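You operate a simulated robot arm through the tools that you are given. There is no shell and no other tool.

You are at the controls of a simulated two-armed robot. One attempt, no reset.

## Task
Flush and dry the head, then shut the pouring machine down.
Fine: flush until the head is clean, blow it dry, mode to recirc, then the main switch off.

It is judged by the outcome, as a careful person would: the job done as asked, and still so three seconds after it is handed in. It fails if anything else is knocked over, pushed out of place, dropped, spilled or broken.

## Robot
Two 7-joint arms with fingered hands on one trunk that stands fixed in place. Base frame: the origin is at the foot of the trunk, x ahead of it, y to its left, z up; the work surface is at about z = 885. Readings come in mm, degrees, newtons and seconds.
The left shoulder is at [70, 132, 1217], the right one opposite. With the tool pointing down near the work surface each hand reaches from about 100 to 620 mm from the base axis, measured 20 degrees to its own side. Payload 2.3 kg a hand.
The TCP of each hand is the grasp point between the finger pads, 25 mm short of the fingertips. In the tool frame z runs along the fingers and y along their closing line. Largest opening 88 mm; the body of the gripper starts 29 mm behind the TCP. The gripper is a hand of 3 fingers: y runs from the thumb to the fingers, the wrist lies at [-13, -97, -162] in the tool frame, and closing takes about 1.5 s.
Orientation is that of the tool frame in the base frame, as a unit quaternion [x, y, z, w]. With the fingers straight down and the wrist toward the robot, the tool's x, y and z point along [0, 1, 0], [1, 0, 0] and [0, 0, -1] of the base frame.

## Interface
- The arms move only by the tool nudge_tool. It takes "left_increments", "right_increments" or both (then of equal length, played together; a hand with none holds still); each is a list of rows, each a list of 3 entries, a list of its own where there are three numbers: the finger opening in mm, from 0 to 88, then the shift along the base's x, y, z in units of 25 mm (1.0 is 25 mm), then the turn, a rotation vector about the base's x, y, z in units of 6 degrees (1.0 is 6 degrees). In form: [[fingers, [tx, ty, tz], [wx, wy, wz]], ...]. A call has 1 to 20 rows; each row shifts and turns the commanded pose from where the row before left it. A call with a number of a shift or a turn outside -1 to 1 is refused whole. Each row takes 0.2 s and may step no farther than 50 mm and 8.6 degrees from the row before; otherwise, or with a gripper value out of range, the whole call is refused. Where a pose cannot be reached the arm comes as near as it can. A force on the tool above 40 N (or 10 N above the force at the start of the call, whichever is more), or a blocked arm, ends the call early, and 0.2 s more pass. Each finger travels about 108 mm/s and halts on what it meets, pressing with about 23 N; the grip force reading is that of the motor and also rises with nothing between the fingers. The clock runs only during rows and for 0.2 s after the last one: add rows that do not move to give the fingers time. The reply holds the time, the measured pose of the TCP, the force on the tool along the base axes, the opening and the grip force, in the units named above and with some noise, with the torque about the TCP (base axes, N m) and any sound that the robot's microphone picked up, and new pictures: "pictures" is both (left out), scene, wrist or none (wrist: the cameras of the hands that moved).
- Cameras (640 x 400 px; columns grow to the right, rows downward): "scene" is now at [123.4, -14.6, 1514.7]; the picture's right is [-0.12, -0.99, 0.00], its down [-0.75, 0.09, -0.66] and it looks along [0.65, -0.08, -0.76] (base axes); focal length 214 px, centre (320, 200). "left" rides on the left gripper at [-58, -85, -99] in its tool frame; the picture's right is [-0.67, -0.35, 0.66], its down [0.69, -0.63, 0.37] and it looks along [0.29, 0.69, 0.66] (tool axes); focal length 261 px, centre (320, 200). "right" rides on the right gripper at [58, -85, -99] in its tool frame; the picture's right is [-0.67, 0.35, -0.66], its down [-0.69, -0.63, 0.37] and it looks along [-0.29, 0.69, 0.66] (tool axes); focal length 261 px, centre (320, 200). There is no depth. A picture from a camera that has moved, and an enlarged one, comes with that camera's place and axes in the base frame and with its lens. The place of the scene camera against the robot may be out by one fixed shift of up to 12 mm in any direction.
- raise_lower(by): slides the trunk up (or, below 0, down) by that many mm; the arms and the scene camera ride with it, the base frame stays. It gives what a move gives, with no picture.
- grasp_type(shape, hand): the hand has 3 fingers and takes this shape, open, in about a second: jaw (thumb against the fingers, like two jaws); tri (thumb and two fingers); tip (a fingertip pinch); poke (one finger out to press); point (the index stretched); flat (the hand flat); cup (the hand cupped); fist (a fist). The gripper value then closes the fingers along that shape, each until it touches; the sizes above hold for jaw. It gives what a move gives, with no picture.
- pan_tilt(pan, tilt): turns the head with the scene camera to pan (to the left, within 86 degrees either way) and tilt (down, from -29 to 69), counted from straight ahead of the robot. It gives what a move gives, and a new picture of the scene camera.
- close_up(camera, box): a new picture of the part [left, top, right, bottom] of that camera's present view, enlarged. It takes no simulated time.
- finish_job(): hands the job in; it is judged then, once.

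Places have to be worked out from the pictures, the camera data and where the tool is seen. Open the grippers and draw the arms clear of the work before you hand the job in, unless the task says otherwise.

The tools are called as name(argument=value, ...) on one line, values as JSON. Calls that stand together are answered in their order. nudge_tool: Moves the arms, as the interface text tells. Its arguments: {"type":"object","properties":{"left_increments":{"type":"array"},"right_increments":{"type":"array"},"pictures":{"type":"string","enum":["both","scene","wrist","none"]}},"required":[]} The other tools are called the same way: raise_lower (by) slides the trunk up or down; grasp_type (shape, hand) gives the hand a shape; pan_tilt (pan, tilt) turns the head that bears the scene camera; close_up (camera, box) takes an enlarged picture of a part of a camera's view; finish_job () hands the job in.

At the start:

```text
time_s: 0.0
left_ee_pos: [355.3, 130.1, 1367.5]
left_tool_rot: [0.707, 0.707, 0.0, 0.0]
left_force: [0.7, 0.5, -0.4]
left_wrist_torque: [-0.01, -0.02, 0.02]
left_opening: 87.7
left_grasp_force: 0.0
left_shape: jaw
right_ee_pos: [332.4, -184.9, 1324.7]
right_tool_rot: [0.707, 0.707, 0.0, 0.0]
right_force: [0.1, -0.6, 0.0]
right_wrist_torque: [-0.01, 0.01, 0.01]
right_opening: 88.0
right_grasp_force: 0.0
right_shape: jaw
trunk travel left (down, up): [-775.0, 65.0]
head pan, tilt: [-6.9, 49.0]
```

scene: 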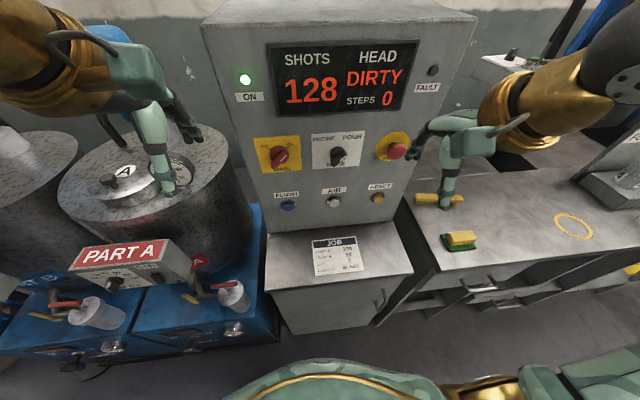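
right: 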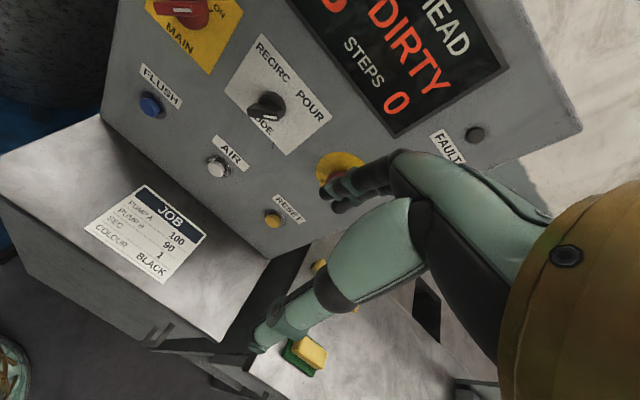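
left: 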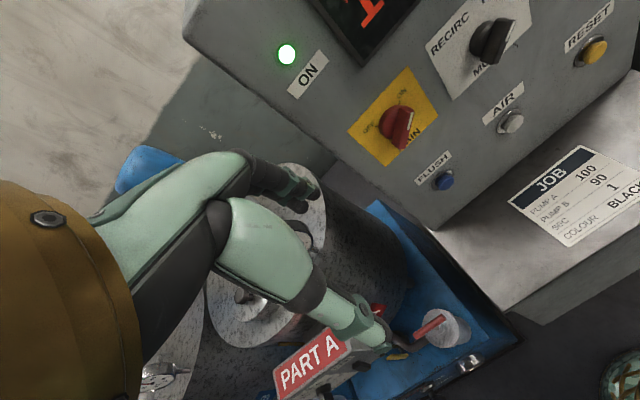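

The panel shows MAIN, MODE and E-stop in one row, with the FLUSH, AIR and RESET buttons below; HEAD reads DIRTY. I'll take close-ups of the panel and the job card first.

close_up(camera="scene", box=[220, 120, 440, 257])

close_up(camera="scene", box=[220, 20, 460, 170])

close_up(camera="right", box=[80, 0, 400, 200])

close_up(camera="left", box=[320, 0, 640, 200])

```text
2.91 times, centred on (330, 188) of scene
camera zoom: at [123.4, -14.6, 1514.7], right [-0.12, -0.99, 0.0], down [-0.75, 0.09, -0.66], along [0.65, -0.08, -0.76], focal length 624 px, centre (291, 234)
```

zoom: 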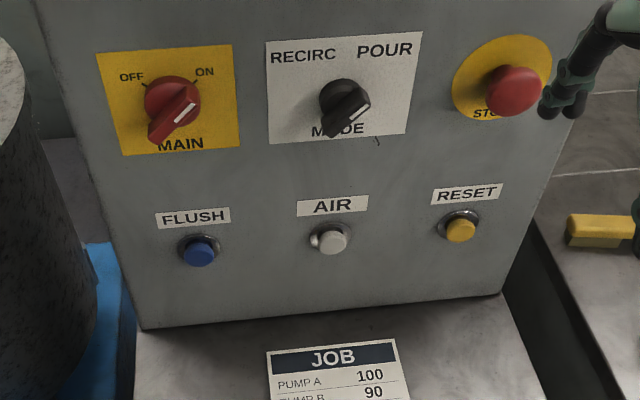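

```text
2.67 times, centred on (340, 95) of scene
camera zoom: at [123.4, -14.6, 1514.7], right [-0.12, -0.99, 0.0], down [-0.75, 0.09, -0.66], along [0.65, -0.08, -0.76], focal length 572 px, centre (267, 480)
```

zoom: 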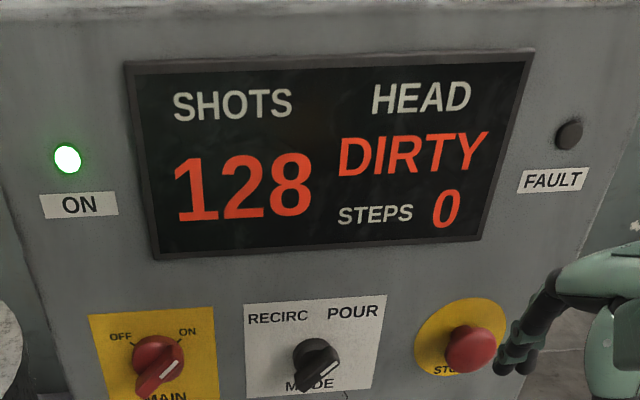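

```text
2.00 times, centred on (240, 100) of right
camera zoom: at [247.1, -127.9, 1422.3], right [0.35, -0.67, 0.66], down [-0.63, -0.69, -0.37], along [0.69, -0.29, -0.66], focal length 521 px, centre (480, 400)
```

zoom: 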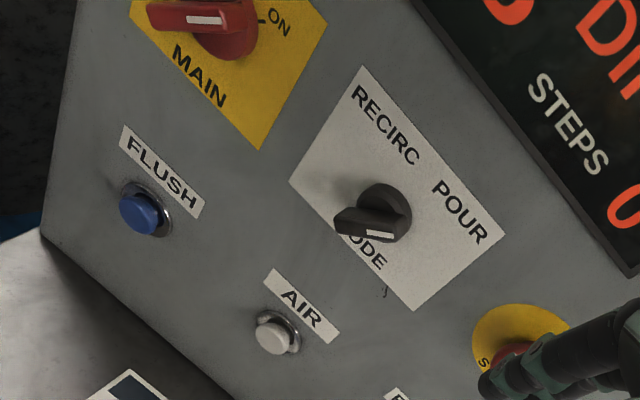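

```text
2.00 times, centred on (480, 100) of left
camera zoom: at [270.0, 73.9, 1466.6], right [-0.35, -0.67, -0.66], down [-0.63, 0.69, -0.37], along [0.69, 0.29, -0.66], focal length 521 px, centre (0, 400)
```

zoom: 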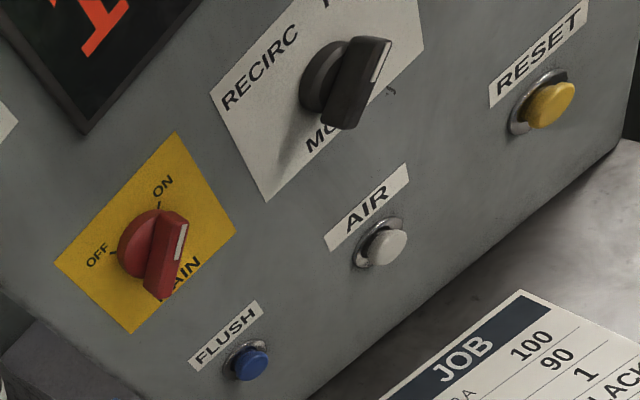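

Triangulating with the two wrist cameras puts the panel face near x=542. FLUSH is about (533, 36, 1023), AIR about (530, -101, 1026) and the MODE knob about (510, -105, 1212), pointing at POUR. Before touching anything I'll look around for the head and anything it might drip into.

pan_tilt(pan=35, tilt=45)

pan_tilt(pan=-45, tilt=40)

pan_tilt(pan=0, tilt=38)

```text
time_s: 1.1
left_ee_pos: [354.7, 129.6, 1367.5]
left_tool_rot: [0.707, 0.707, -0.001, 0.001]
left_force: [0.5, -0.1, -0.3]
left_wrist_torque: [-0.01, -0.01, -0.02]
left_opening: 87.5
left_grasp_force: 0.3
left_shape: jaw
right_ee_pos: [333.0, -186.4, 1324.9]
right_tool_rot: [0.707, 0.707, 0.0, 0.0]
right_force: [1.0, 0.4, 0.6]
right_wrist_torque: [0.0, 0.0, 0.04]
right_opening: 87.6
right_grasp_force: 0.1
right_shape: jaw
trunk travel left (down, up): [-775.0, 65.0]
head pan, tilt: [35.0, 45.0]
camera scene: at [112.6, 41.2, 1520.3], right [0.57, -0.82, 0.0], down [-0.58, -0.41, -0.71], along [0.58, 0.41, -0.71], focal length 214 px, centre (320, 200)
```

scene: 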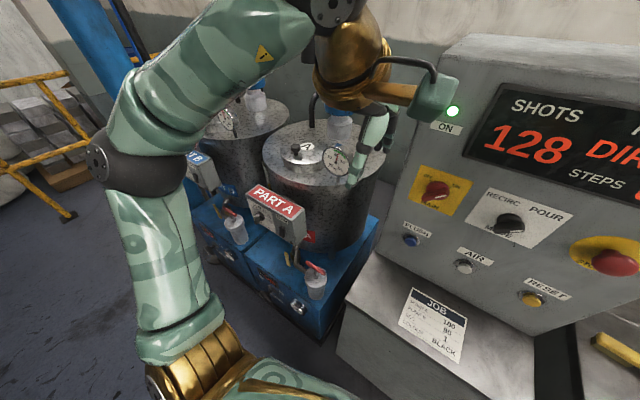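

```text
time_s: 2.6
left_ee_pos: [354.4, 131.7, 1366.8]
left_tool_rot: [0.707, 0.707, -0.001, 0.0]
left_force: [0.7, -0.5, 0.2]
left_wrist_torque: [-0.01, 0.01, -0.02]
left_opening: 87.7
left_grasp_force: 0.0
left_shape: jaw
right_ee_pos: [331.6, -186.0, 1325.2]
right_tool_rot: [0.707, 0.708, 0.0, 0.0]
right_force: [-0.2, 0.1, 0.0]
right_wrist_torque: [0.0, 0.02, -0.02]
right_opening: 87.5
right_grasp_force: 0.0
right_shape: jaw
trunk travel left (down, up): [-775.0, 65.0]
head pan, tilt: [-45.0, 40.0]
camera scene: at [106.2, -65.4, 1527.6], right [-0.71, -0.71, 0.0], down [-0.46, 0.45, -0.77], along [0.54, -0.54, -0.64], focal length 214 px, centre (320, 200)
```

scene: 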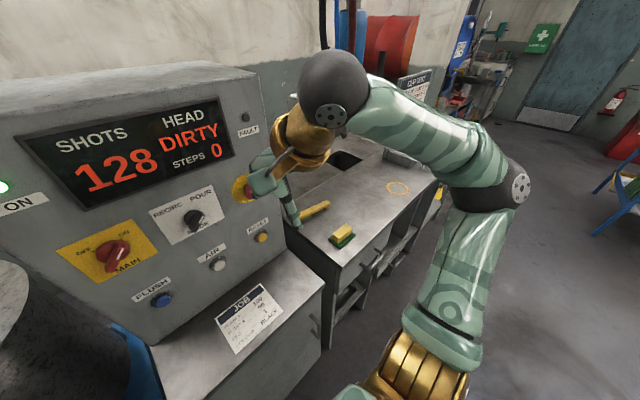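

```text
time_s: 3.7
left_ee_pos: [355.5, 130.7, 1366.8]
left_tool_rot: [0.707, 0.708, 0.001, 0.001]
left_force: [-0.1, -0.2, 0.2]
left_wrist_torque: [-0.02, -0.02, 0.0]
left_opening: 87.3
left_grasp_force: 0.1
left_shape: jaw
right_ee_pos: [331.9, -184.9, 1325.0]
right_tool_rot: [0.708, 0.707, 0.0, 0.0]
right_force: [-0.1, 0.2, 0.0]
right_wrist_torque: [-0.01, 0.02, -0.05]
right_opening: 87.6
right_grasp_force: 0.0
right_shape: jaw
trunk travel left (down, up): [-775.0, 65.0]
head pan, tilt: [0.0, 38.0]
camera scene: at [132.2, -5.5, 1530.6], right [0.0, -1.0, 0.0], down [-0.62, 0.0, -0.79], along [0.79, 0.0, -0.62], focal length 214 px, centre (320, 200)
```

scene: 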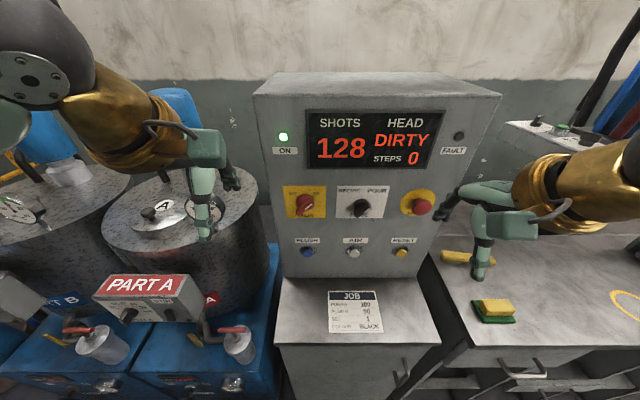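

The pour head isn't in these views. I'll look further right and higher to find the hoses and the head.

pan_tilt(pan=-30, tilt=12)

pan_tilt(pan=-75, tilt=35)

pan_tilt(pan=-3, tilt=42)

```text
time_s: 4.7
left_ee_pos: [354.7, 130.8, 1366.7]
left_tool_rot: [0.707, 0.707, 0.0, 0.0]
left_force: [-0.1, -0.9, 0.0]
left_wrist_torque: [0.01, -0.01, -0.03]
left_opening: 87.4
left_grasp_force: 0.2
left_shape: jaw
right_ee_pos: [331.6, -185.3, 1324.6]
right_tool_rot: [0.707, 0.707, 0.0, 0.0]
right_force: [0.6, -0.7, -0.4]
right_wrist_torque: [0.03, 0.01, -0.01]
right_opening: 87.6
right_grasp_force: 0.1
right_shape: jaw
trunk travel left (down, up): [-775.0, 65.0]
head pan, tilt: [-30.0, 12.0]
camera scene: at [126.7, -51.8, 1572.0], right [-0.5, -0.87, 0.0], down [-0.18, 0.1, -0.98], along [0.85, -0.49, -0.21], focal length 214 px, centre (320, 200)
```

scene: 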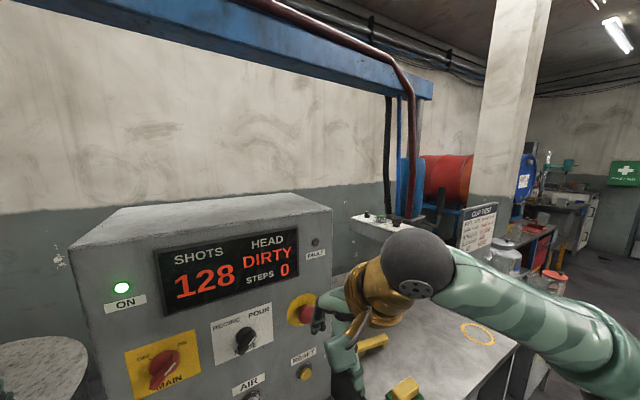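

```text
time_s: 5.8
left_ee_pos: [354.3, 130.2, 1366.5]
left_tool_rot: [0.707, 0.707, 0.0, 0.0]
left_force: [-0.6, 0.5, -0.5]
left_wrist_torque: [0.02, -0.01, -0.02]
left_opening: 87.8
left_grasp_force: 0.1
left_shape: jaw
right_ee_pos: [331.7, -186.4, 1324.6]
right_tool_rot: [0.707, 0.707, -0.001, -0.001]
right_force: [-0.1, 1.1, 0.0]
right_wrist_torque: [0.03, 0.01, 0.02]
right_opening: 87.8
right_grasp_force: 0.1
right_shape: jaw
trunk travel left (down, up): [-775.0, 65.0]
head pan, tilt: [-75.0, 35.0]
camera scene: at [68.9, -90.4, 1535.2], right [-0.97, -0.26, 0.0], down [-0.15, 0.55, -0.82], along [0.21, -0.79, -0.57], focal length 214 px, centre (320, 200)
```

scene: 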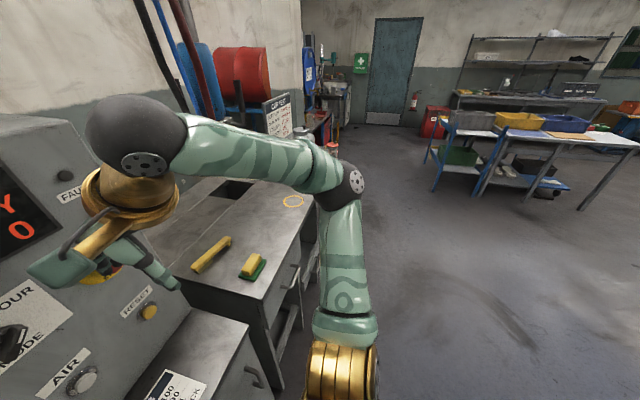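

```text
time_s: 7.2
left_ee_pos: [355.7, 130.1, 1367.0]
left_tool_rot: [0.707, 0.707, -0.001, 0.001]
left_force: [-1.0, -0.2, -0.3]
left_wrist_torque: [0.02, -0.03, 0.02]
left_opening: 87.7
left_grasp_force: 0.0
left_shape: jaw
right_ee_pos: [331.2, -186.9, 1324.8]
right_tool_rot: [0.707, 0.707, 0.0, 0.001]
right_force: [-0.2, -0.3, -0.3]
right_wrist_torque: [-0.02, 0.01, -0.01]
right_opening: 87.5
right_grasp_force: 0.0
right_shape: jaw
trunk travel left (down, up): [-775.0, 65.0]
head pan, tilt: [-3.0, 42.0]
camera scene: at [129.5, -9.8, 1524.7], right [-0.05, -1.0, 0.0], down [-0.67, 0.04, -0.74], along [0.74, -0.04, -0.67], focal length 214 px, centre (320, 200)
```

scene: 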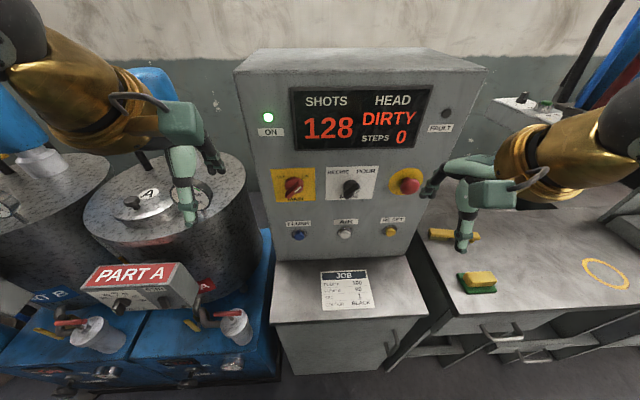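

The head evidently hangs over the sink bench on the right, clear of the arms. I'll put both hands in poke shape and pitch the left hand forward while backing it slightly, to see the finger.

grasp_type(shape="poke", hand="left")

nudge_tool(left_increments=[[0, [-0.4, 0, -0.6], [0, -1, 0]], [0, [-0.4, 0, -0.6], [0, -1, 0]], [0, [-0.4, 0, -0.6], [0, -1, 0]], [0, [-0.4, 0, -0.6], [0, -1, 0]], [0, [-0.4, 0, -0.6], [0, -1, 0]], [0, [0, 0, -0.6], [0, -1, 0]], [0, [0, 0, -0.6], [0, -1, 0]], [0, [0, 0, -0.6], [0, -1, 0]], [0, [0, 0, -0.6], [0, -1, 0]], [0, [0, 0, -0.6], [0, 0, 0]]])

```text
time_s: 8.2
left_ee_pos: [353.7, 129.9, 1367.0]
left_tool_rot: [0.707, 0.707, -0.001, 0.0]
left_force: [-0.6, -0.1, -0.1]
left_wrist_torque: [-0.01, 0.0, 0.02]
left_opening: 0.0
left_grasp_force: 0.0
left_shape: poke
right_ee_pos: [332.3, -186.8, 1324.9]
right_tool_rot: [0.707, 0.707, 0.0, 0.0]
right_force: [-0.6, 0.1, -0.6]
right_wrist_torque: [0.0, 0.04, 0.02]
right_opening: 87.5
right_grasp_force: 0.0
right_shape: jaw
trunk travel left (down, up): [-775.0, 65.0]
head pan, tilt: [-3.0, 42.0]
```

```text
time_s: 10.3
left_ee_pos: [364.0, 81.2, 1314.5]
left_tool_rot: [0.63, 0.63, 0.321, 0.322]
left_force: [0.9, -1.3, 0.3]
left_wrist_torque: [0.01, -0.01, 0.0]
left_opening: 0.0
left_grasp_force: 0.1
left_shape: poke
left hand out of reach, approached as far as the arm can: row 6, 7, 8, 9, 10
right_ee_pos: [332.8, -186.2, 1324.0]
right_tool_rot: [0.707, 0.707, 0.0, 0.0]
right_force: [0.2, -0.5, -0.1]
right_wrist_torque: [-0.03, 0.0, 0.01]
right_opening: 87.3
right_grasp_force: 0.1
right_shape: jaw
trunk travel left (down, up): [-775.0, 65.0]
head pan, tilt: [-3.0, 42.0]
camera scene: at [130.1, -10.2, 1524.6], right [-0.05, -1.0, 0.0], down [-0.67, 0.04, -0.74], along [0.74, -0.04, -0.67], focal length 214 px, centre (320, 200)
camera left: at [234.3, 24.8, 1305.2], right [0.33, -0.67, -0.67], down [-0.07, 0.69, -0.72], along [0.94, 0.28, 0.17], focal length 261 px, centre (320, 200)
```

scene: 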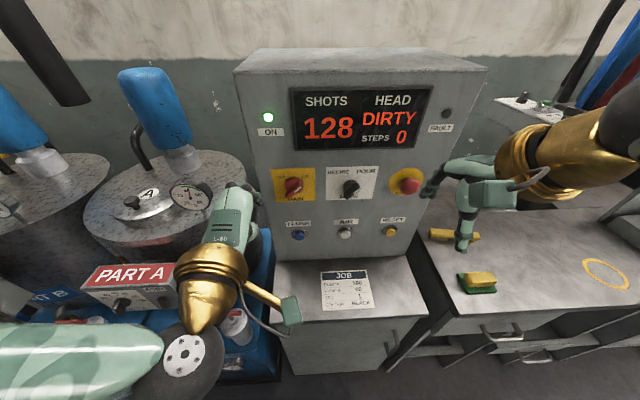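
left: 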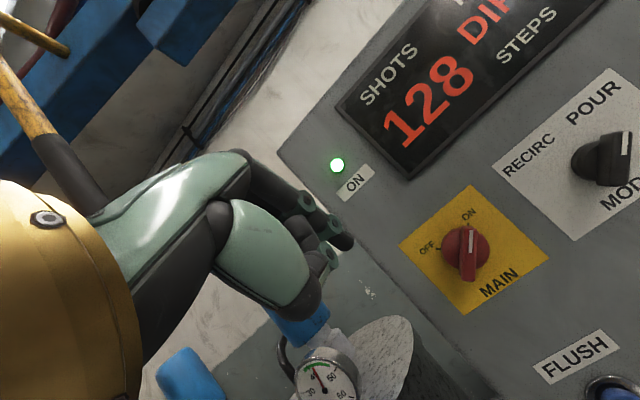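

The left hand is pitched 54° as wanted, but the arm couldn't fold in that close. I'll look closely at the finger shape before moving forward.

close_up(camera="left", box=[200, 140, 400, 340])

close_up(camera="scene", box=[170, 160, 330, 340])

```text
2.00 times, centred on (300, 240) of left
camera zoom: at [234.3, 24.8, 1305.2], right [0.33, -0.67, -0.67], down [-0.07, 0.69, -0.72], along [0.94, 0.28, 0.17], focal length 521 px, centre (360, 120)
```

zoom: 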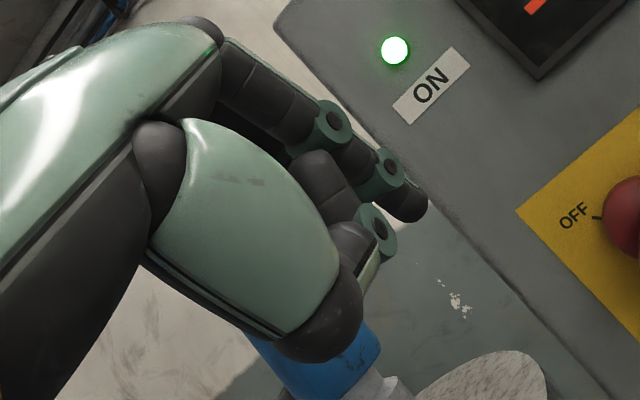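

```text
2.22 times, centred on (250, 250) of scene
camera zoom: at [130.1, -10.2, 1524.6], right [-0.05, -1.0, 0.0], down [-0.67, 0.04, -0.74], along [0.74, -0.04, -0.67], focal length 477 px, centre (476, 89)
```

zoom: 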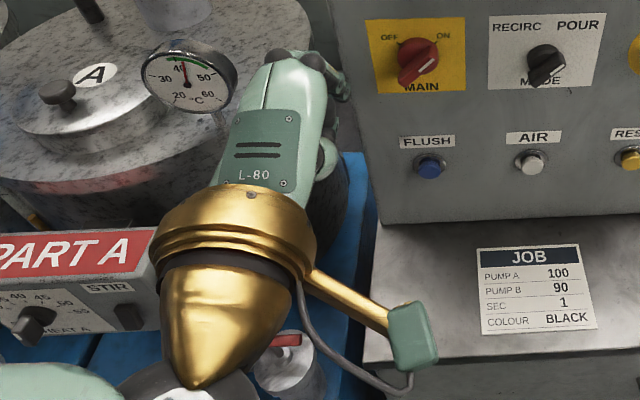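

The index fingertip sits nearly on the tool axis, about 25 mm ahead of the TCP, with the other fingers folded. I'll make a small forward test move to see where the commanded pose sits.

nudge_tool(left_increments=[[0, [1, 0, 0], [0, 0, 0]], [0, [1, 0, 0], [0, 0, 0]]], pictures="none")

```text
time_s: 10.9
left_ee_pos: [416.2, 80.8, 1316.4]
left_tool_rot: [0.631, 0.63, 0.32, 0.321]
left_force: [0.0, -0.3, -0.5]
left_wrist_torque: [0.01, 0.06, 0.01]
left_opening: 0.1
left_grasp_force: 0.0
left_shape: poke
right_ee_pos: [333.1, -185.8, 1324.0]
right_tool_rot: [0.707, 0.707, 0.0, 0.0]
right_force: [0.1, -0.4, 0.0]
right_wrist_torque: [0.05, 0.01, 0.0]
right_opening: 87.6
right_grasp_force: 0.1
right_shape: jaw
trunk travel left (down, up): [-775.0, 65.0]
head pan, tilt: [-3.0, 42.0]
```

Moves start from the measured pose, which is what I wanted. I'll shift y to the FLUSH column and descend halfway, staying about 60 mm off the knobs, then check for clearance.

nudge_tool(left_increments=[[0, [0, -0.9, -0.4], [0, 0, 0]], [0, [0, -0.9, -0.4], [0, 0, 0]], [0, [0, 0, -1], [0, 0, 0]], [0, [0, 0, -1], [0, 0, 0]], [0, [0, 0, -1], [0, 0, 0]], [0, [0, 0, -1], [0, 0, 0]], [0, [0, 0, -1], [0, 0, 0]]])

```text
time_s: 12.6
left_ee_pos: [415.1, 36.7, 1168.9]
left_tool_rot: [0.63, 0.63, 0.321, 0.321]
left_force: [-0.5, -0.5, 0.9]
left_wrist_torque: [0.01, 0.02, -0.04]
left_opening: 0.1
left_grasp_force: 0.1
left_shape: poke
right_ee_pos: [332.4, -186.7, 1325.0]
right_tool_rot: [0.708, 0.707, -0.001, 0.0]
right_force: [0.3, 1.0, 0.2]
right_wrist_torque: [0.0, -0.01, -0.03]
right_opening: 87.5
right_grasp_force: 0.1
right_shape: jaw
trunk travel left (down, up): [-775.0, 65.0]
head pan, tilt: [-3.0, 42.0]
camera scene: at [130.4, -10.2, 1524.6], right [-0.05, -1.0, 0.0], down [-0.67, 0.04, -0.74], along [0.74, -0.04, -0.67], focal length 214 px, centre (320, 200)
camera left: at [284.5, -19.2, 1158.8], right [0.33, -0.67, -0.67], down [-0.07, 0.69, -0.72], along [0.94, 0.29, 0.17], focal length 261 px, centre (320, 200)
```

scene: 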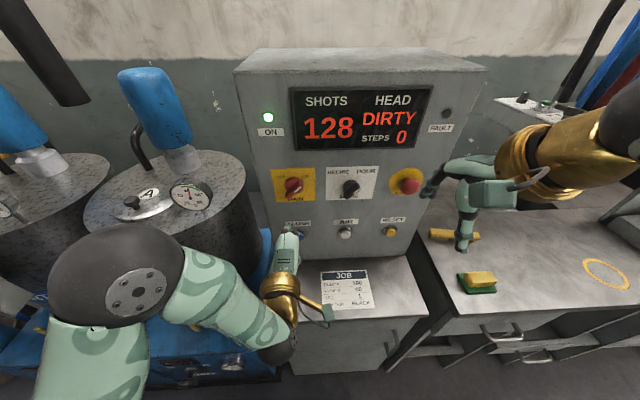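
left: 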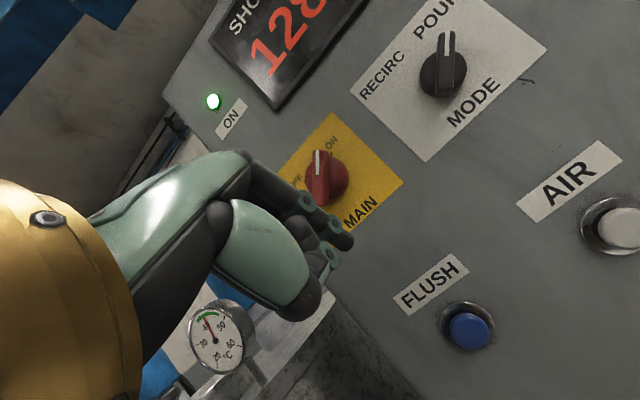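

The view refines FLUSH to about (532, 37, 1026). I'll descend to z=1040 with the tip about 30 mm short of the button.

nudge_tool(left_increments=[[0, [0.2, 0, -0.86], [0, 0, 0]], [0, [0.4, 0, -0.86], [0, 0, 0]], [0, [0.4, 0, -0.86], [0, 0, 0]], [0, [0.4, 0, -0.86], [0, 0, 0]], [0, [0.5, 0, -0.86], [0, 0, 0]], [0, [0.5, 0, -0.86], [0, 0, 0]]])

close_up(camera="left", box=[240, 160, 500, 340])

close_up(camera="scene", box=[230, 150, 400, 300])

```text
time_s: 13.9
left_ee_pos: [473.3, 37.2, 1040.9]
left_tool_rot: [0.63, 0.63, 0.322, 0.32]
left_force: [0.5, -0.1, 0.2]
left_wrist_torque: [-0.01, 0.01, 0.02]
left_opening: 0.1
left_grasp_force: 0.1
left_shape: poke
right_ee_pos: [332.2, -185.5, 1324.3]
right_tool_rot: [0.707, 0.707, 0.0, 0.0]
right_force: [-0.4, 0.0, -0.1]
right_wrist_torque: [0.01, -0.01, 0.03]
right_opening: 87.9
right_grasp_force: 0.1
right_shape: jaw
trunk travel left (down, up): [-775.0, 65.0]
head pan, tilt: [-3.0, 42.0]
camera scene: at [130.4, -9.8, 1524.6], right [-0.05, -1.0, 0.0], down [-0.67, 0.04, -0.74], along [0.74, -0.04, -0.67], focal length 214 px, centre (320, 200)
camera left: at [342.8, -20.4, 1029.9], right [0.33, -0.67, -0.67], down [-0.07, 0.69, -0.72], along [0.94, 0.28, 0.17], focal length 261 px, centre (320, 200)
```

scene: 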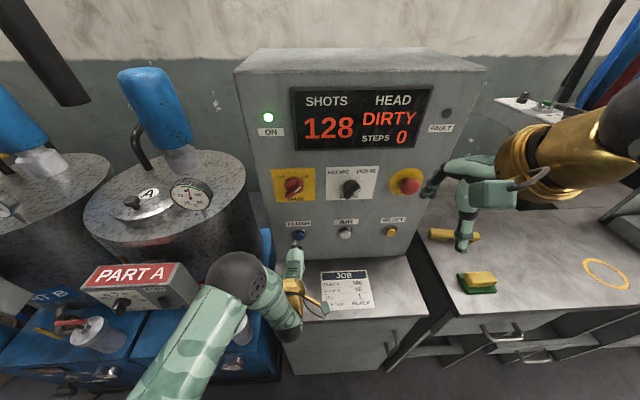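
left: 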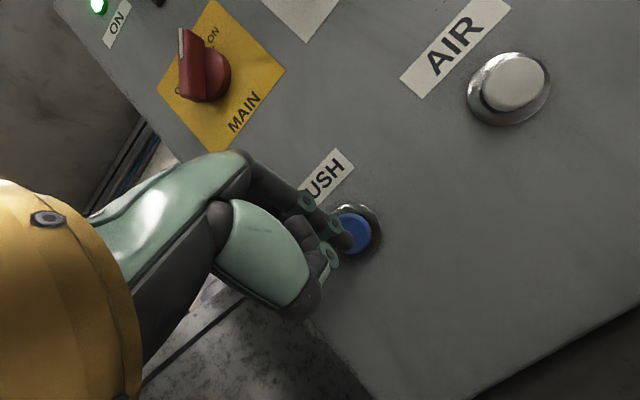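

```text
2.22 times, centred on (370, 250) of left
camera zoom: at [342.8, -20.4, 1029.9], right [0.33, -0.67, -0.67], down [-0.07, 0.69, -0.72], along [0.94, 0.28, 0.17], focal length 579 px, centre (209, 89)
```

zoom: 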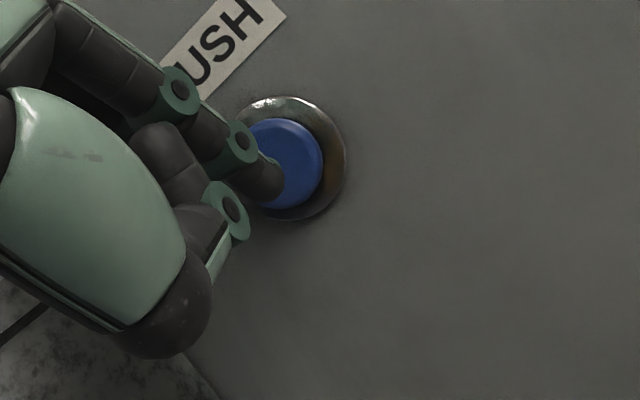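

```text
2.67 times, centred on (315, 225) of scene
camera zoom: at [130.4, -9.8, 1524.6], right [-0.05, -1.0, 0.0], down [-0.67, 0.04, -0.74], along [0.74, -0.04, -0.67], focal length 572 px, centre (333, 133)
```

zoom: 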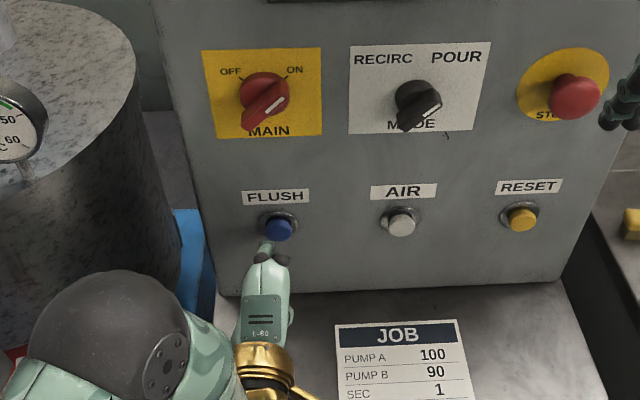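

The fingertip is lined up with FLUSH, whose centre I put at about (530, 34, 1027). I'll advance in small steps until I see contact force.

nudge_tool(left_increments=[[0, [0.4, 0, 0], [0, 0, 0]], [0, [0.4, 0, 0], [0, 0, 0]], [0, [0.4, 0, 0], [0, 0, 0]]])

close_up(camera="left", box=[240, 160, 500, 340])

```text
time_s: 14.8
left_ee_pos: [503.9, 36.9, 1040.5]
left_tool_rot: [0.631, 0.629, 0.32, 0.322]
left_force: [-1.6, 0.5, 0.7]
left_wrist_torque: [0.05, 0.0, 0.0]
left_opening: 0.1
left_grasp_force: 0.1
left_shape: poke
right_ee_pos: [332.0, -185.3, 1325.0]
right_tool_rot: [0.707, 0.707, 0.001, 0.0]
right_force: [-0.3, 0.9, 0.3]
right_wrist_torque: [0.01, 0.0, 0.03]
right_opening: 87.3
right_grasp_force: 0.0
right_shape: jaw
trunk travel left (down, up): [-775.0, 65.0]
head pan, tilt: [-3.0, 42.0]
camera scene: at [129.0, -9.8, 1524.7], right [-0.05, -1.0, 0.0], down [-0.67, 0.04, -0.74], along [0.74, -0.04, -0.67], focal length 214 px, centre (320, 200)
camera left: at [373.6, -20.6, 1030.9], right [0.32, -0.67, -0.67], down [-0.07, 0.69, -0.72], along [0.94, 0.28, 0.17], focal length 261 px, centre (320, 200)
```

scene: 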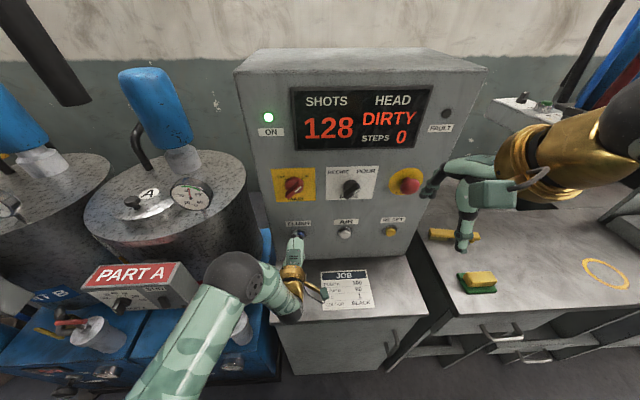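
left: 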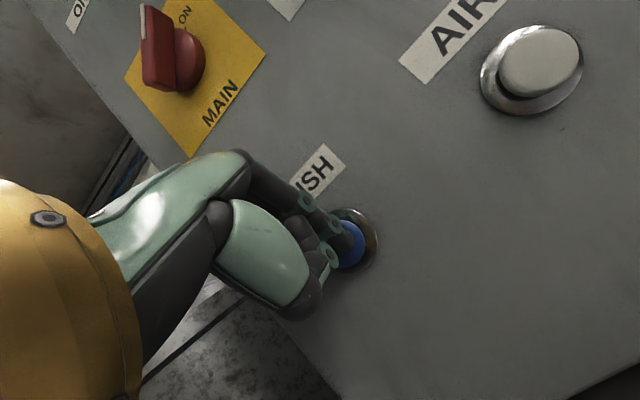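

```text
2.22 times, centred on (370, 250) of left
camera zoom: at [373.6, -20.6, 1030.9], right [0.32, -0.67, -0.67], down [-0.07, 0.69, -0.72], along [0.94, 0.28, 0.17], focal length 579 px, centre (209, 89)
```

zoom: 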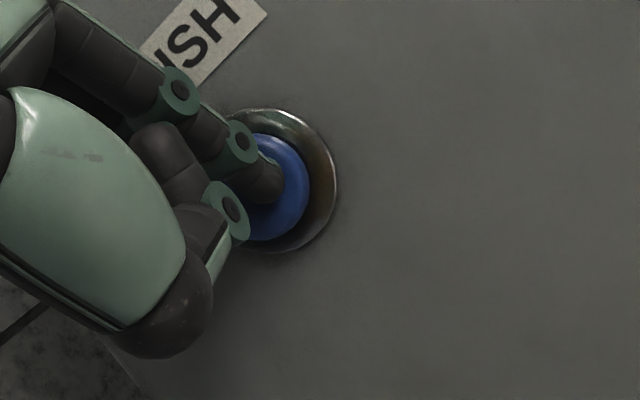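

There's a slight -1.6 N in x, so the tip has just touched the button. I'll press in a few more millimetres and watch the display.

nudge_tool(left_increments=[[0, [0.12, 0, 0], [0, 0, 0]], [0, [0.12, 0, 0], [0, 0, 0]]], pictures="scene")

```text
time_s: 15.3
left_ee_pos: [508.0, 37.0, 1042.0]
left_tool_rot: [0.63, 0.63, 0.321, 0.321]
left_force: [-4.0, -0.4, -1.3]
left_wrist_torque: [0.0, 0.09, -0.07]
left_opening: 0.1
left_grasp_force: 0.0
left_shape: poke
right_ee_pos: [329.8, -186.3, 1325.5]
right_tool_rot: [0.707, 0.707, 0.0, 0.001]
right_force: [-0.5, 0.6, 0.4]
right_wrist_torque: [0.02, 0.02, -0.01]
right_opening: 87.5
right_grasp_force: 0.0
right_shape: jaw
trunk travel left (down, up): [-775.0, 65.0]
head pan, tilt: [-3.0, 42.0]
heard: click
camera scene: at [127.0, -10.1, 1524.9], right [-0.05, -1.0, 0.0], down [-0.67, 0.04, -0.74], along [0.74, -0.04, -0.67], focal length 214 px, centre (320, 200)
```

scene: 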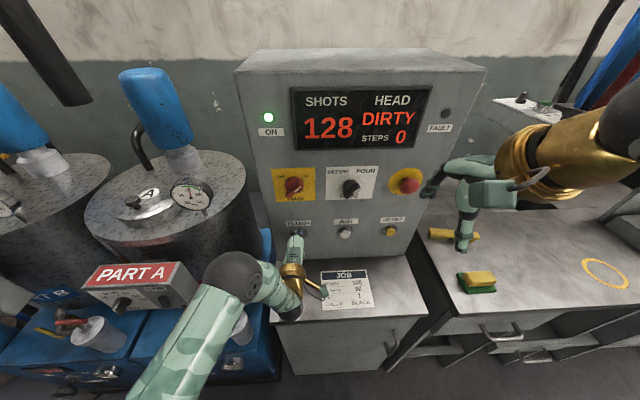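

It clicked at about 4 N. I'll hold it down for a second and look at the display.

nudge_tool(left_increments=[[0, [0.04, 0, 0], [0, 0, 0]], [0, [0, 0, 0], [0, 0, 0]], [0, [0, 0, 0], [0, 0, 0]], [0, [0, 0, 0], [0, 0, 0]]], pictures="none")

close_up(camera="scene", box=[230, 70, 470, 240])

```text
time_s: 16.4
left_ee_pos: [509.8, 36.7, 1042.6]
left_tool_rot: [0.63, 0.63, 0.322, 0.322]
left_force: [-6.9, -1.3, -2.4]
left_wrist_torque: [0.0, 0.11, -0.05]
left_opening: 0.0
left_grasp_force: 0.1
left_shape: poke
right_ee_pos: [328.9, -186.8, 1324.6]
right_tool_rot: [0.707, 0.707, 0.0, 0.002]
right_force: [-0.9, 0.9, 0.6]
right_wrist_torque: [0.05, 0.01, -0.01]
right_opening: 87.3
right_grasp_force: 0.1
right_shape: jaw
trunk travel left (down, up): [-775.0, 65.0]
head pan, tilt: [-3.0, 42.0]
```

```text
2.35 times, centred on (350, 155) of scene
camera zoom: at [126.5, -10.2, 1524.9], right [-0.05, -1.0, 0.0], down [-0.67, 0.04, -0.74], along [0.74, -0.04, -0.67], focal length 505 px, centre (249, 306)
```

zoom: 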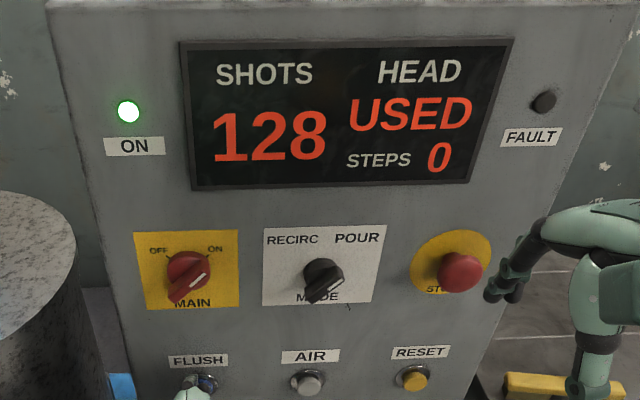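

HEAD went from DIRTY to USED, so holding works. I'll keep holding and watch for CLEAN.

nudge_tool(left_increments=[[0, [0, 0, 0], [0, 0, 0]], [0, [0, 0, 0], [0, 0, 0]], [0, [0, 0, 0], [0, 0, 0]], [0, [0, 0, 0], [0, 0, 0]]], pictures="none")

close_up(camera="scene", box=[230, 70, 470, 240])

```text
time_s: 17.4
left_ee_pos: [508.5, 36.6, 1042.8]
left_tool_rot: [0.63, 0.629, 0.321, 0.322]
left_force: [-7.0, -0.9, -2.0]
left_wrist_torque: [-0.01, 0.14, -0.03]
left_opening: 0.0
left_grasp_force: 0.2
left_shape: poke
right_ee_pos: [329.2, -186.2, 1325.6]
right_tool_rot: [0.707, 0.707, 0.0, 0.0]
right_force: [-0.1, 0.2, -0.3]
right_wrist_torque: [-0.02, 0.0, -0.01]
right_opening: 87.8
right_grasp_force: 0.0
right_shape: jaw
trunk travel left (down, up): [-775.0, 65.0]
head pan, tilt: [-3.0, 42.0]
```

```text
2.35 times, centred on (350, 155) of scene
camera zoom: at [126.4, -10.1, 1524.9], right [-0.05, -1.0, 0.0], down [-0.67, 0.04, -0.74], along [0.74, -0.04, -0.67], focal length 505 px, centre (249, 306)
```

zoom: 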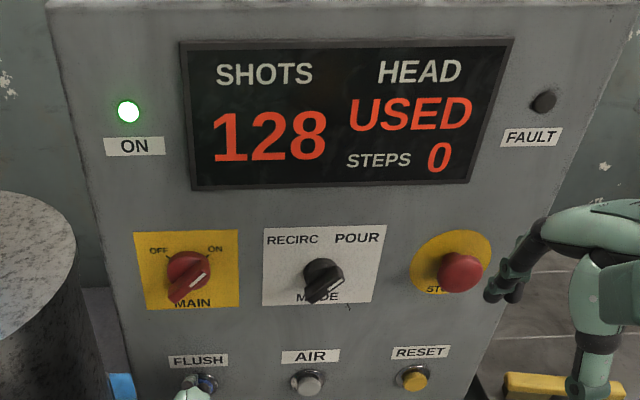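

It still reads USED. I'll hold in short steps, checking each time.

nudge_tool(left_increments=[[0, [0, 0, 0], [0, 0, 0]], [0, [0, 0, 0], [0, 0, 0]], [0, [0, 0, 0], [0, 0, 0]], [0, [0, 0, 0], [0, 0, 0]], [0, [0, 0, 0], [0, 0, 0]], [0, [0, 0, 0], [0, 0, 0]], [0, [0, 0, 0], [0, 0, 0]]], pictures="none")

close_up(camera="scene", box=[230, 70, 470, 240])

```text
time_s: 18.9
left_ee_pos: [508.3, 36.2, 1042.5]
left_tool_rot: [0.63, 0.63, 0.321, 0.321]
left_force: [-7.0, -1.2, -2.4]
left_wrist_torque: [0.01, 0.11, -0.04]
left_opening: 0.0
left_grasp_force: 0.1
left_shape: poke
right_ee_pos: [328.8, -185.7, 1325.5]
right_tool_rot: [0.707, 0.707, 0.0, 0.001]
right_force: [0.3, 0.0, -0.1]
right_wrist_torque: [0.04, -0.03, -0.01]
right_opening: 87.6
right_grasp_force: 0.0
right_shape: jaw
trunk travel left (down, up): [-775.0, 65.0]
head pan, tilt: [-3.0, 42.0]
```

```text
2.35 times, centred on (350, 155) of scene
camera zoom: at [126.4, -10.1, 1524.9], right [-0.05, -1.0, 0.0], down [-0.67, 0.04, -0.74], along [0.74, -0.04, -0.67], focal length 505 px, centre (249, 306)
```

zoom: 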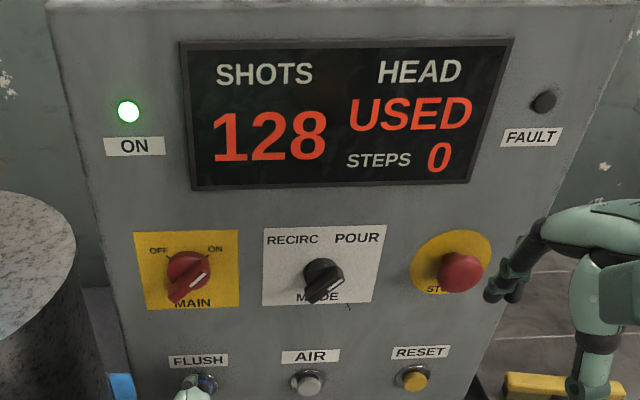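

Still USED after about 3.6 s. I'll hold a couple more seconds before trying a fresh press.

nudge_tool(left_increments=[[0, [0, 0, 0], [0, 0, 0]], [0, [0, 0, 0], [0, 0, 0]], [0, [0, 0, 0], [0, 0, 0]], [0, [0, 0, 0], [0, 0, 0]], [0, [0, 0, 0], [0, 0, 0]], [0, [0, 0, 0], [0, 0, 0]], [0, [0, 0, 0], [0, 0, 0]], [0, [0, 0, 0], [0, 0, 0]], [0, [0, 0, 0], [0, 0, 0]], [0, [0, 0, 0], [0, 0, 0]]], pictures="none")

close_up(camera="scene", box=[230, 70, 470, 240])

```text
time_s: 21.1
left_ee_pos: [509.3, 36.1, 1041.7]
left_tool_rot: [0.63, 0.63, 0.322, 0.321]
left_force: [-6.9, -0.5, -3.0]
left_wrist_torque: [0.0, 0.13, -0.01]
left_opening: 0.0
left_grasp_force: 0.0
left_shape: poke
right_ee_pos: [328.7, -185.9, 1325.0]
right_tool_rot: [0.707, 0.707, 0.002, 0.001]
right_force: [0.1, -0.6, 0.2]
right_wrist_torque: [-0.02, -0.02, -0.01]
right_opening: 87.4
right_grasp_force: 0.0
right_shape: jaw
trunk travel left (down, up): [-775.0, 65.0]
head pan, tilt: [-3.0, 42.0]
```

```text
2.35 times, centred on (350, 155) of scene
camera zoom: at [126.4, -10.1, 1524.9], right [-0.05, -1.0, 0.0], down [-0.67, 0.04, -0.74], along [0.74, -0.04, -0.67], focal length 505 px, centre (249, 306)
```

zoom: 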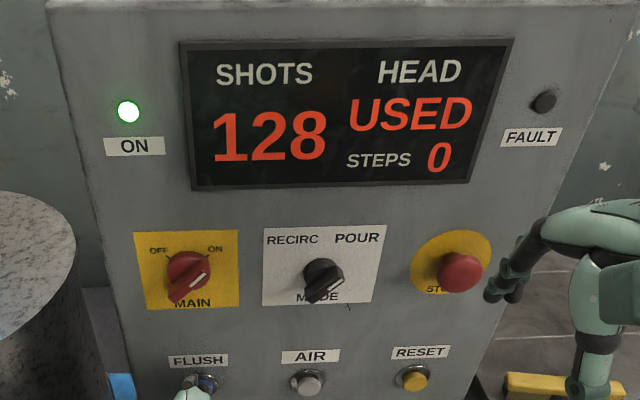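

Holding no longer changes anything, so each press probably counts once. I'll release by backing off 15 mm and look.

nudge_tool(left_increments=[[0, [-0.3, 0, 0], [0, 0, 0]], [0, [-0.3, 0, 0], [0, 0, 0]], [0, [0, 0, 0], [0, 0, 0]]], pictures="none")

close_up(camera="scene", box=[230, 70, 470, 240])

```text
time_s: 21.9
left_ee_pos: [496.3, 37.1, 1040.9]
left_tool_rot: [0.63, 0.631, 0.321, 0.32]
left_force: [0.0, 0.0, 0.4]
left_wrist_torque: [-0.01, 0.0, 0.01]
left_opening: 0.4
left_grasp_force: 0.0
left_shape: poke
right_ee_pos: [332.1, -186.0, 1324.8]
right_tool_rot: [0.707, 0.707, 0.0, 0.0]
right_force: [0.6, -0.5, -0.4]
right_wrist_torque: [0.0, 0.01, -0.01]
right_opening: 87.4
right_grasp_force: 0.0
right_shape: jaw
trunk travel left (down, up): [-775.0, 65.0]
head pan, tilt: [-3.0, 42.0]
```

```text
2.35 times, centred on (350, 155) of scene
camera zoom: at [129.4, -9.9, 1524.7], right [-0.05, -1.0, 0.0], down [-0.67, 0.04, -0.74], along [0.74, -0.04, -0.67], focal length 505 px, centre (249, 306)
```

zoom: 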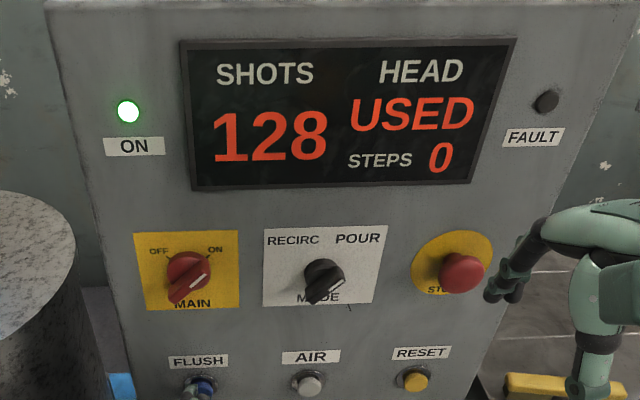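

The button released and the display is unchanged. Now a second press and a short hold.

nudge_tool(left_increments=[[0, [0.25, 0, 0], [0, 0, 0]], [0, [0.2, 0, 0], [0, 0, 0]], [0, [0.15, 0, 0], [0, 0, 0]], [0, [0, 0, 0], [0, 0, 0]], [0, [0, 0, 0], [0, 0, 0]], [0, [0, 0, 0], [0, 0, 0]], [0, [0, 0, 0], [0, 0, 0]]], pictures="none")

close_up(camera="scene", box=[230, 70, 470, 240])

```text
time_s: 23.6
left_ee_pos: [509.1, 37.0, 1041.5]
left_tool_rot: [0.63, 0.63, 0.321, 0.321]
left_force: [-6.6, -0.1, -2.0]
left_wrist_torque: [0.01, 0.09, -0.02]
left_opening: 0.0
left_grasp_force: 0.1
left_shape: poke
right_ee_pos: [329.8, -185.6, 1325.7]
right_tool_rot: [0.707, 0.707, 0.002, 0.0]
right_force: [-1.2, -0.2, -0.1]
right_wrist_torque: [0.01, 0.01, 0.02]
right_opening: 87.7
right_grasp_force: 0.0
right_shape: jaw
trunk travel left (down, up): [-775.0, 65.0]
head pan, tilt: [-3.0, 42.0]
heard: click
```

```text
2.35 times, centred on (350, 155) of scene
camera zoom: at [126.8, -10.2, 1524.9], right [-0.05, -1.0, 0.0], down [-0.67, 0.04, -0.74], along [0.74, -0.04, -0.67], focal length 505 px, centre (249, 306)
```

zoom: 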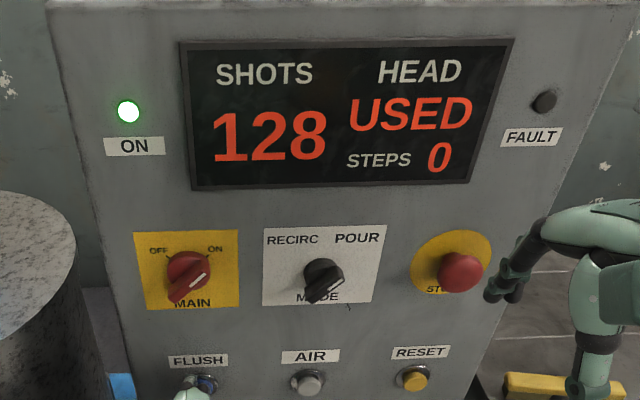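

It clicked but still reads USED. I'll hold a bit more, release and check again.

nudge_tool(left_increments=[[0, [0, 0, 0], [0, 0, 0]], [0, [0, 0, 0], [0, 0, 0]], [0, [0, 0, 0], [0, 0, 0]], [0, [0, 0, 0], [0, 0, 0]], [0, [0, 0, 0], [0, 0, 0]], [0, [0, 0, 0], [0, 0, 0]]], pictures="none")

close_up(camera="scene", box=[230, 70, 470, 240])

nudge_tool(left_increments=[[0, [-0.3, 0, 0], [0, 0, 0]], [0, [-0.3, 0, 0], [0, 0, 0]], [0, [0, 0, 0], [0, 0, 0]]], pictures="none")

close_up(camera="scene", box=[230, 70, 470, 240])

```text
time_s: 24.9
left_ee_pos: [508.8, 36.8, 1043.3]
left_tool_rot: [0.63, 0.63, 0.322, 0.321]
left_force: [-7.1, -0.3, -1.4]
left_wrist_torque: [0.0, 0.1, -0.04]
left_opening: 0.0
left_grasp_force: 0.1
left_shape: poke
right_ee_pos: [330.5, -186.9, 1326.2]
right_tool_rot: [0.707, 0.707, 0.0, 0.0]
right_force: [0.4, 0.1, 0.9]
right_wrist_torque: [-0.01, 0.0, 0.01]
right_opening: 87.6
right_grasp_force: 0.0
right_shape: jaw
trunk travel left (down, up): [-775.0, 65.0]
head pan, tilt: [-3.0, 42.0]
```

```text
2.35 times, centred on (350, 155) of scene
camera zoom: at [126.8, -10.1, 1524.9], right [-0.05, -1.0, 0.0], down [-0.67, 0.04, -0.74], along [0.74, -0.04, -0.67], focal length 505 px, centre (249, 306)
```

zoom: 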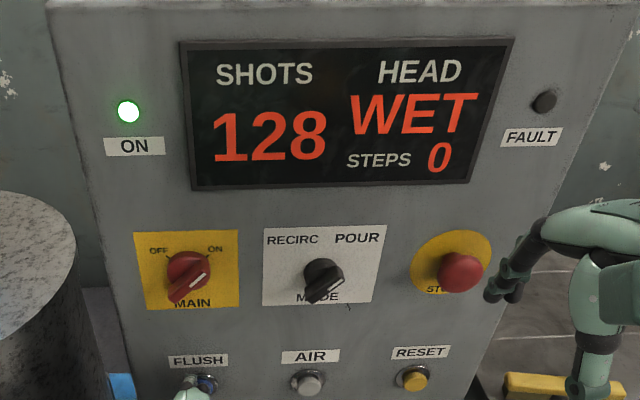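

```text
time_s: 25.8
left_ee_pos: [494.9, 37.7, 1041.5]
left_tool_rot: [0.63, 0.63, 0.322, 0.321]
left_force: [0.9, -0.7, -0.1]
left_wrist_torque: [-0.01, 0.02, 0.01]
left_opening: 0.0
left_grasp_force: 0.0
left_shape: poke
right_ee_pos: [332.9, -185.9, 1323.9]
right_tool_rot: [0.707, 0.707, 0.0, 0.0]
right_force: [-0.9, 0.2, 0.6]
right_wrist_torque: [0.04, 0.01, -0.01]
right_opening: 87.7
right_grasp_force: 0.0
right_shape: jaw
trunk travel left (down, up): [-775.0, 65.0]
head pan, tilt: [-3.0, 42.0]
```

```text
2.35 times, centred on (350, 155) of scene
camera zoom: at [129.4, -9.9, 1524.7], right [-0.05, -1.0, 0.0], down [-0.67, 0.04, -0.74], along [0.74, -0.04, -0.67], focal length 505 px, centre (249, 306)
```

zoom: 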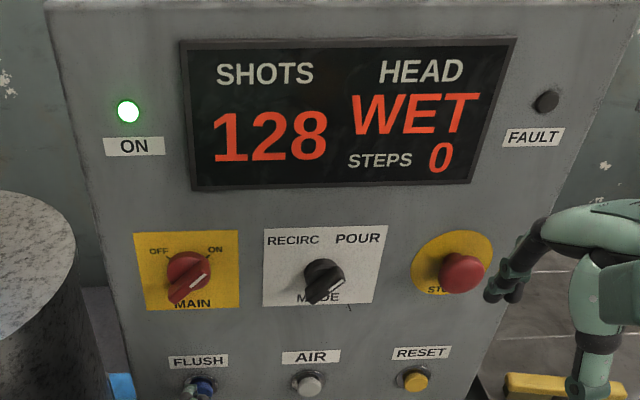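

HEAD now reads WET, so it's clean and needs drying. I'll back the left hand off, slide it to AIR at y≈-100, and check the alignment.

nudge_tool(left_increments=[[0, [-0.8, 0, 0], [0, 0, 0]], [0, [-0.2, -0.9, 0], [0, 0, 0]], [0, [0, -0.9, 0], [0, 0, 0]], [0, [0, -0.9, 0], [0, 0, 0]], [0, [0, -0.9, 0], [0, 0, 0]], [0, [0, -0.9, 0], [0, 0, 0]], [0, [0, -0.96, 0.04], [0, 0, 0]]])

close_up(camera="left", box=[240, 160, 500, 340])

```text
time_s: 27.4
left_ee_pos: [472.3, -101.9, 1042.3]
left_tool_rot: [0.63, 0.63, 0.321, 0.321]
left_force: [-0.4, 0.4, -0.6]
left_wrist_torque: [0.04, -0.02, -0.02]
left_opening: 0.1
left_grasp_force: 0.1
left_shape: poke
right_ee_pos: [332.6, -186.6, 1325.2]
right_tool_rot: [0.707, 0.707, 0.0, 0.0]
right_force: [0.1, -0.1, -0.2]
right_wrist_torque: [0.0, -0.03, 0.0]
right_opening: 87.4
right_grasp_force: 0.0
right_shape: jaw
trunk travel left (down, up): [-775.0, 65.0]
head pan, tilt: [-3.0, 42.0]
camera scene: at [129.6, -10.4, 1524.7], right [-0.05, -1.0, 0.0], down [-0.67, 0.04, -0.74], along [0.74, -0.04, -0.67], focal length 214 px, centre (320, 200)
camera left: at [340.9, -156.9, 1032.2], right [0.33, -0.67, -0.67], down [-0.07, 0.69, -0.72], along [0.94, 0.28, 0.17], focal length 261 px, centre (320, 200)
```

scene: 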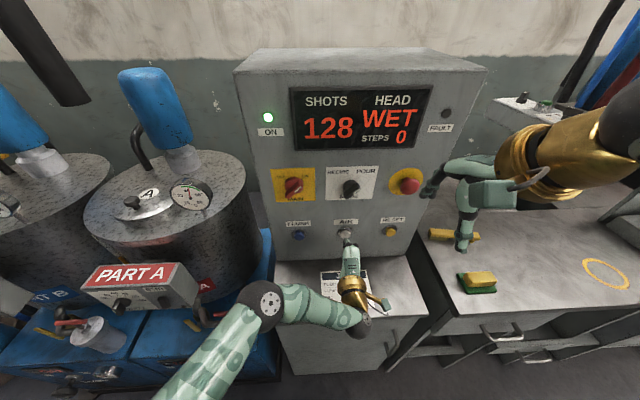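
left: 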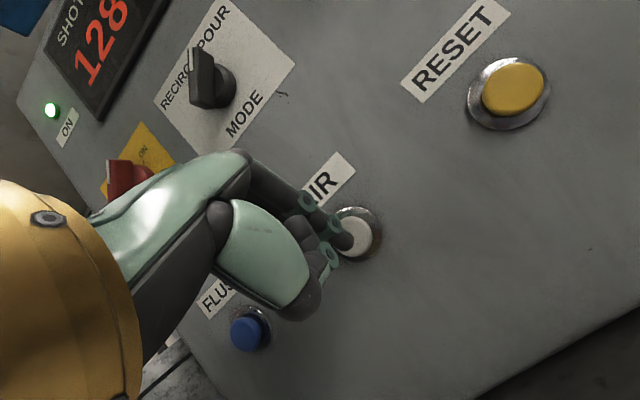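

```text
2.22 times, centred on (370, 250) of left
camera zoom: at [340.9, -156.9, 1032.2], right [0.33, -0.67, -0.67], down [-0.07, 0.69, -0.72], along [0.94, 0.28, 0.17], focal length 579 px, centre (209, 89)
```

zoom: 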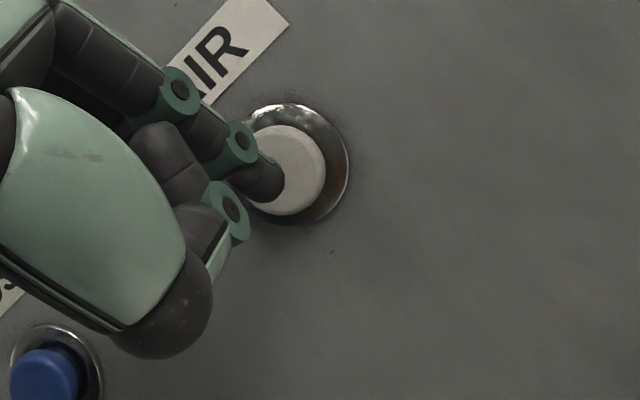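

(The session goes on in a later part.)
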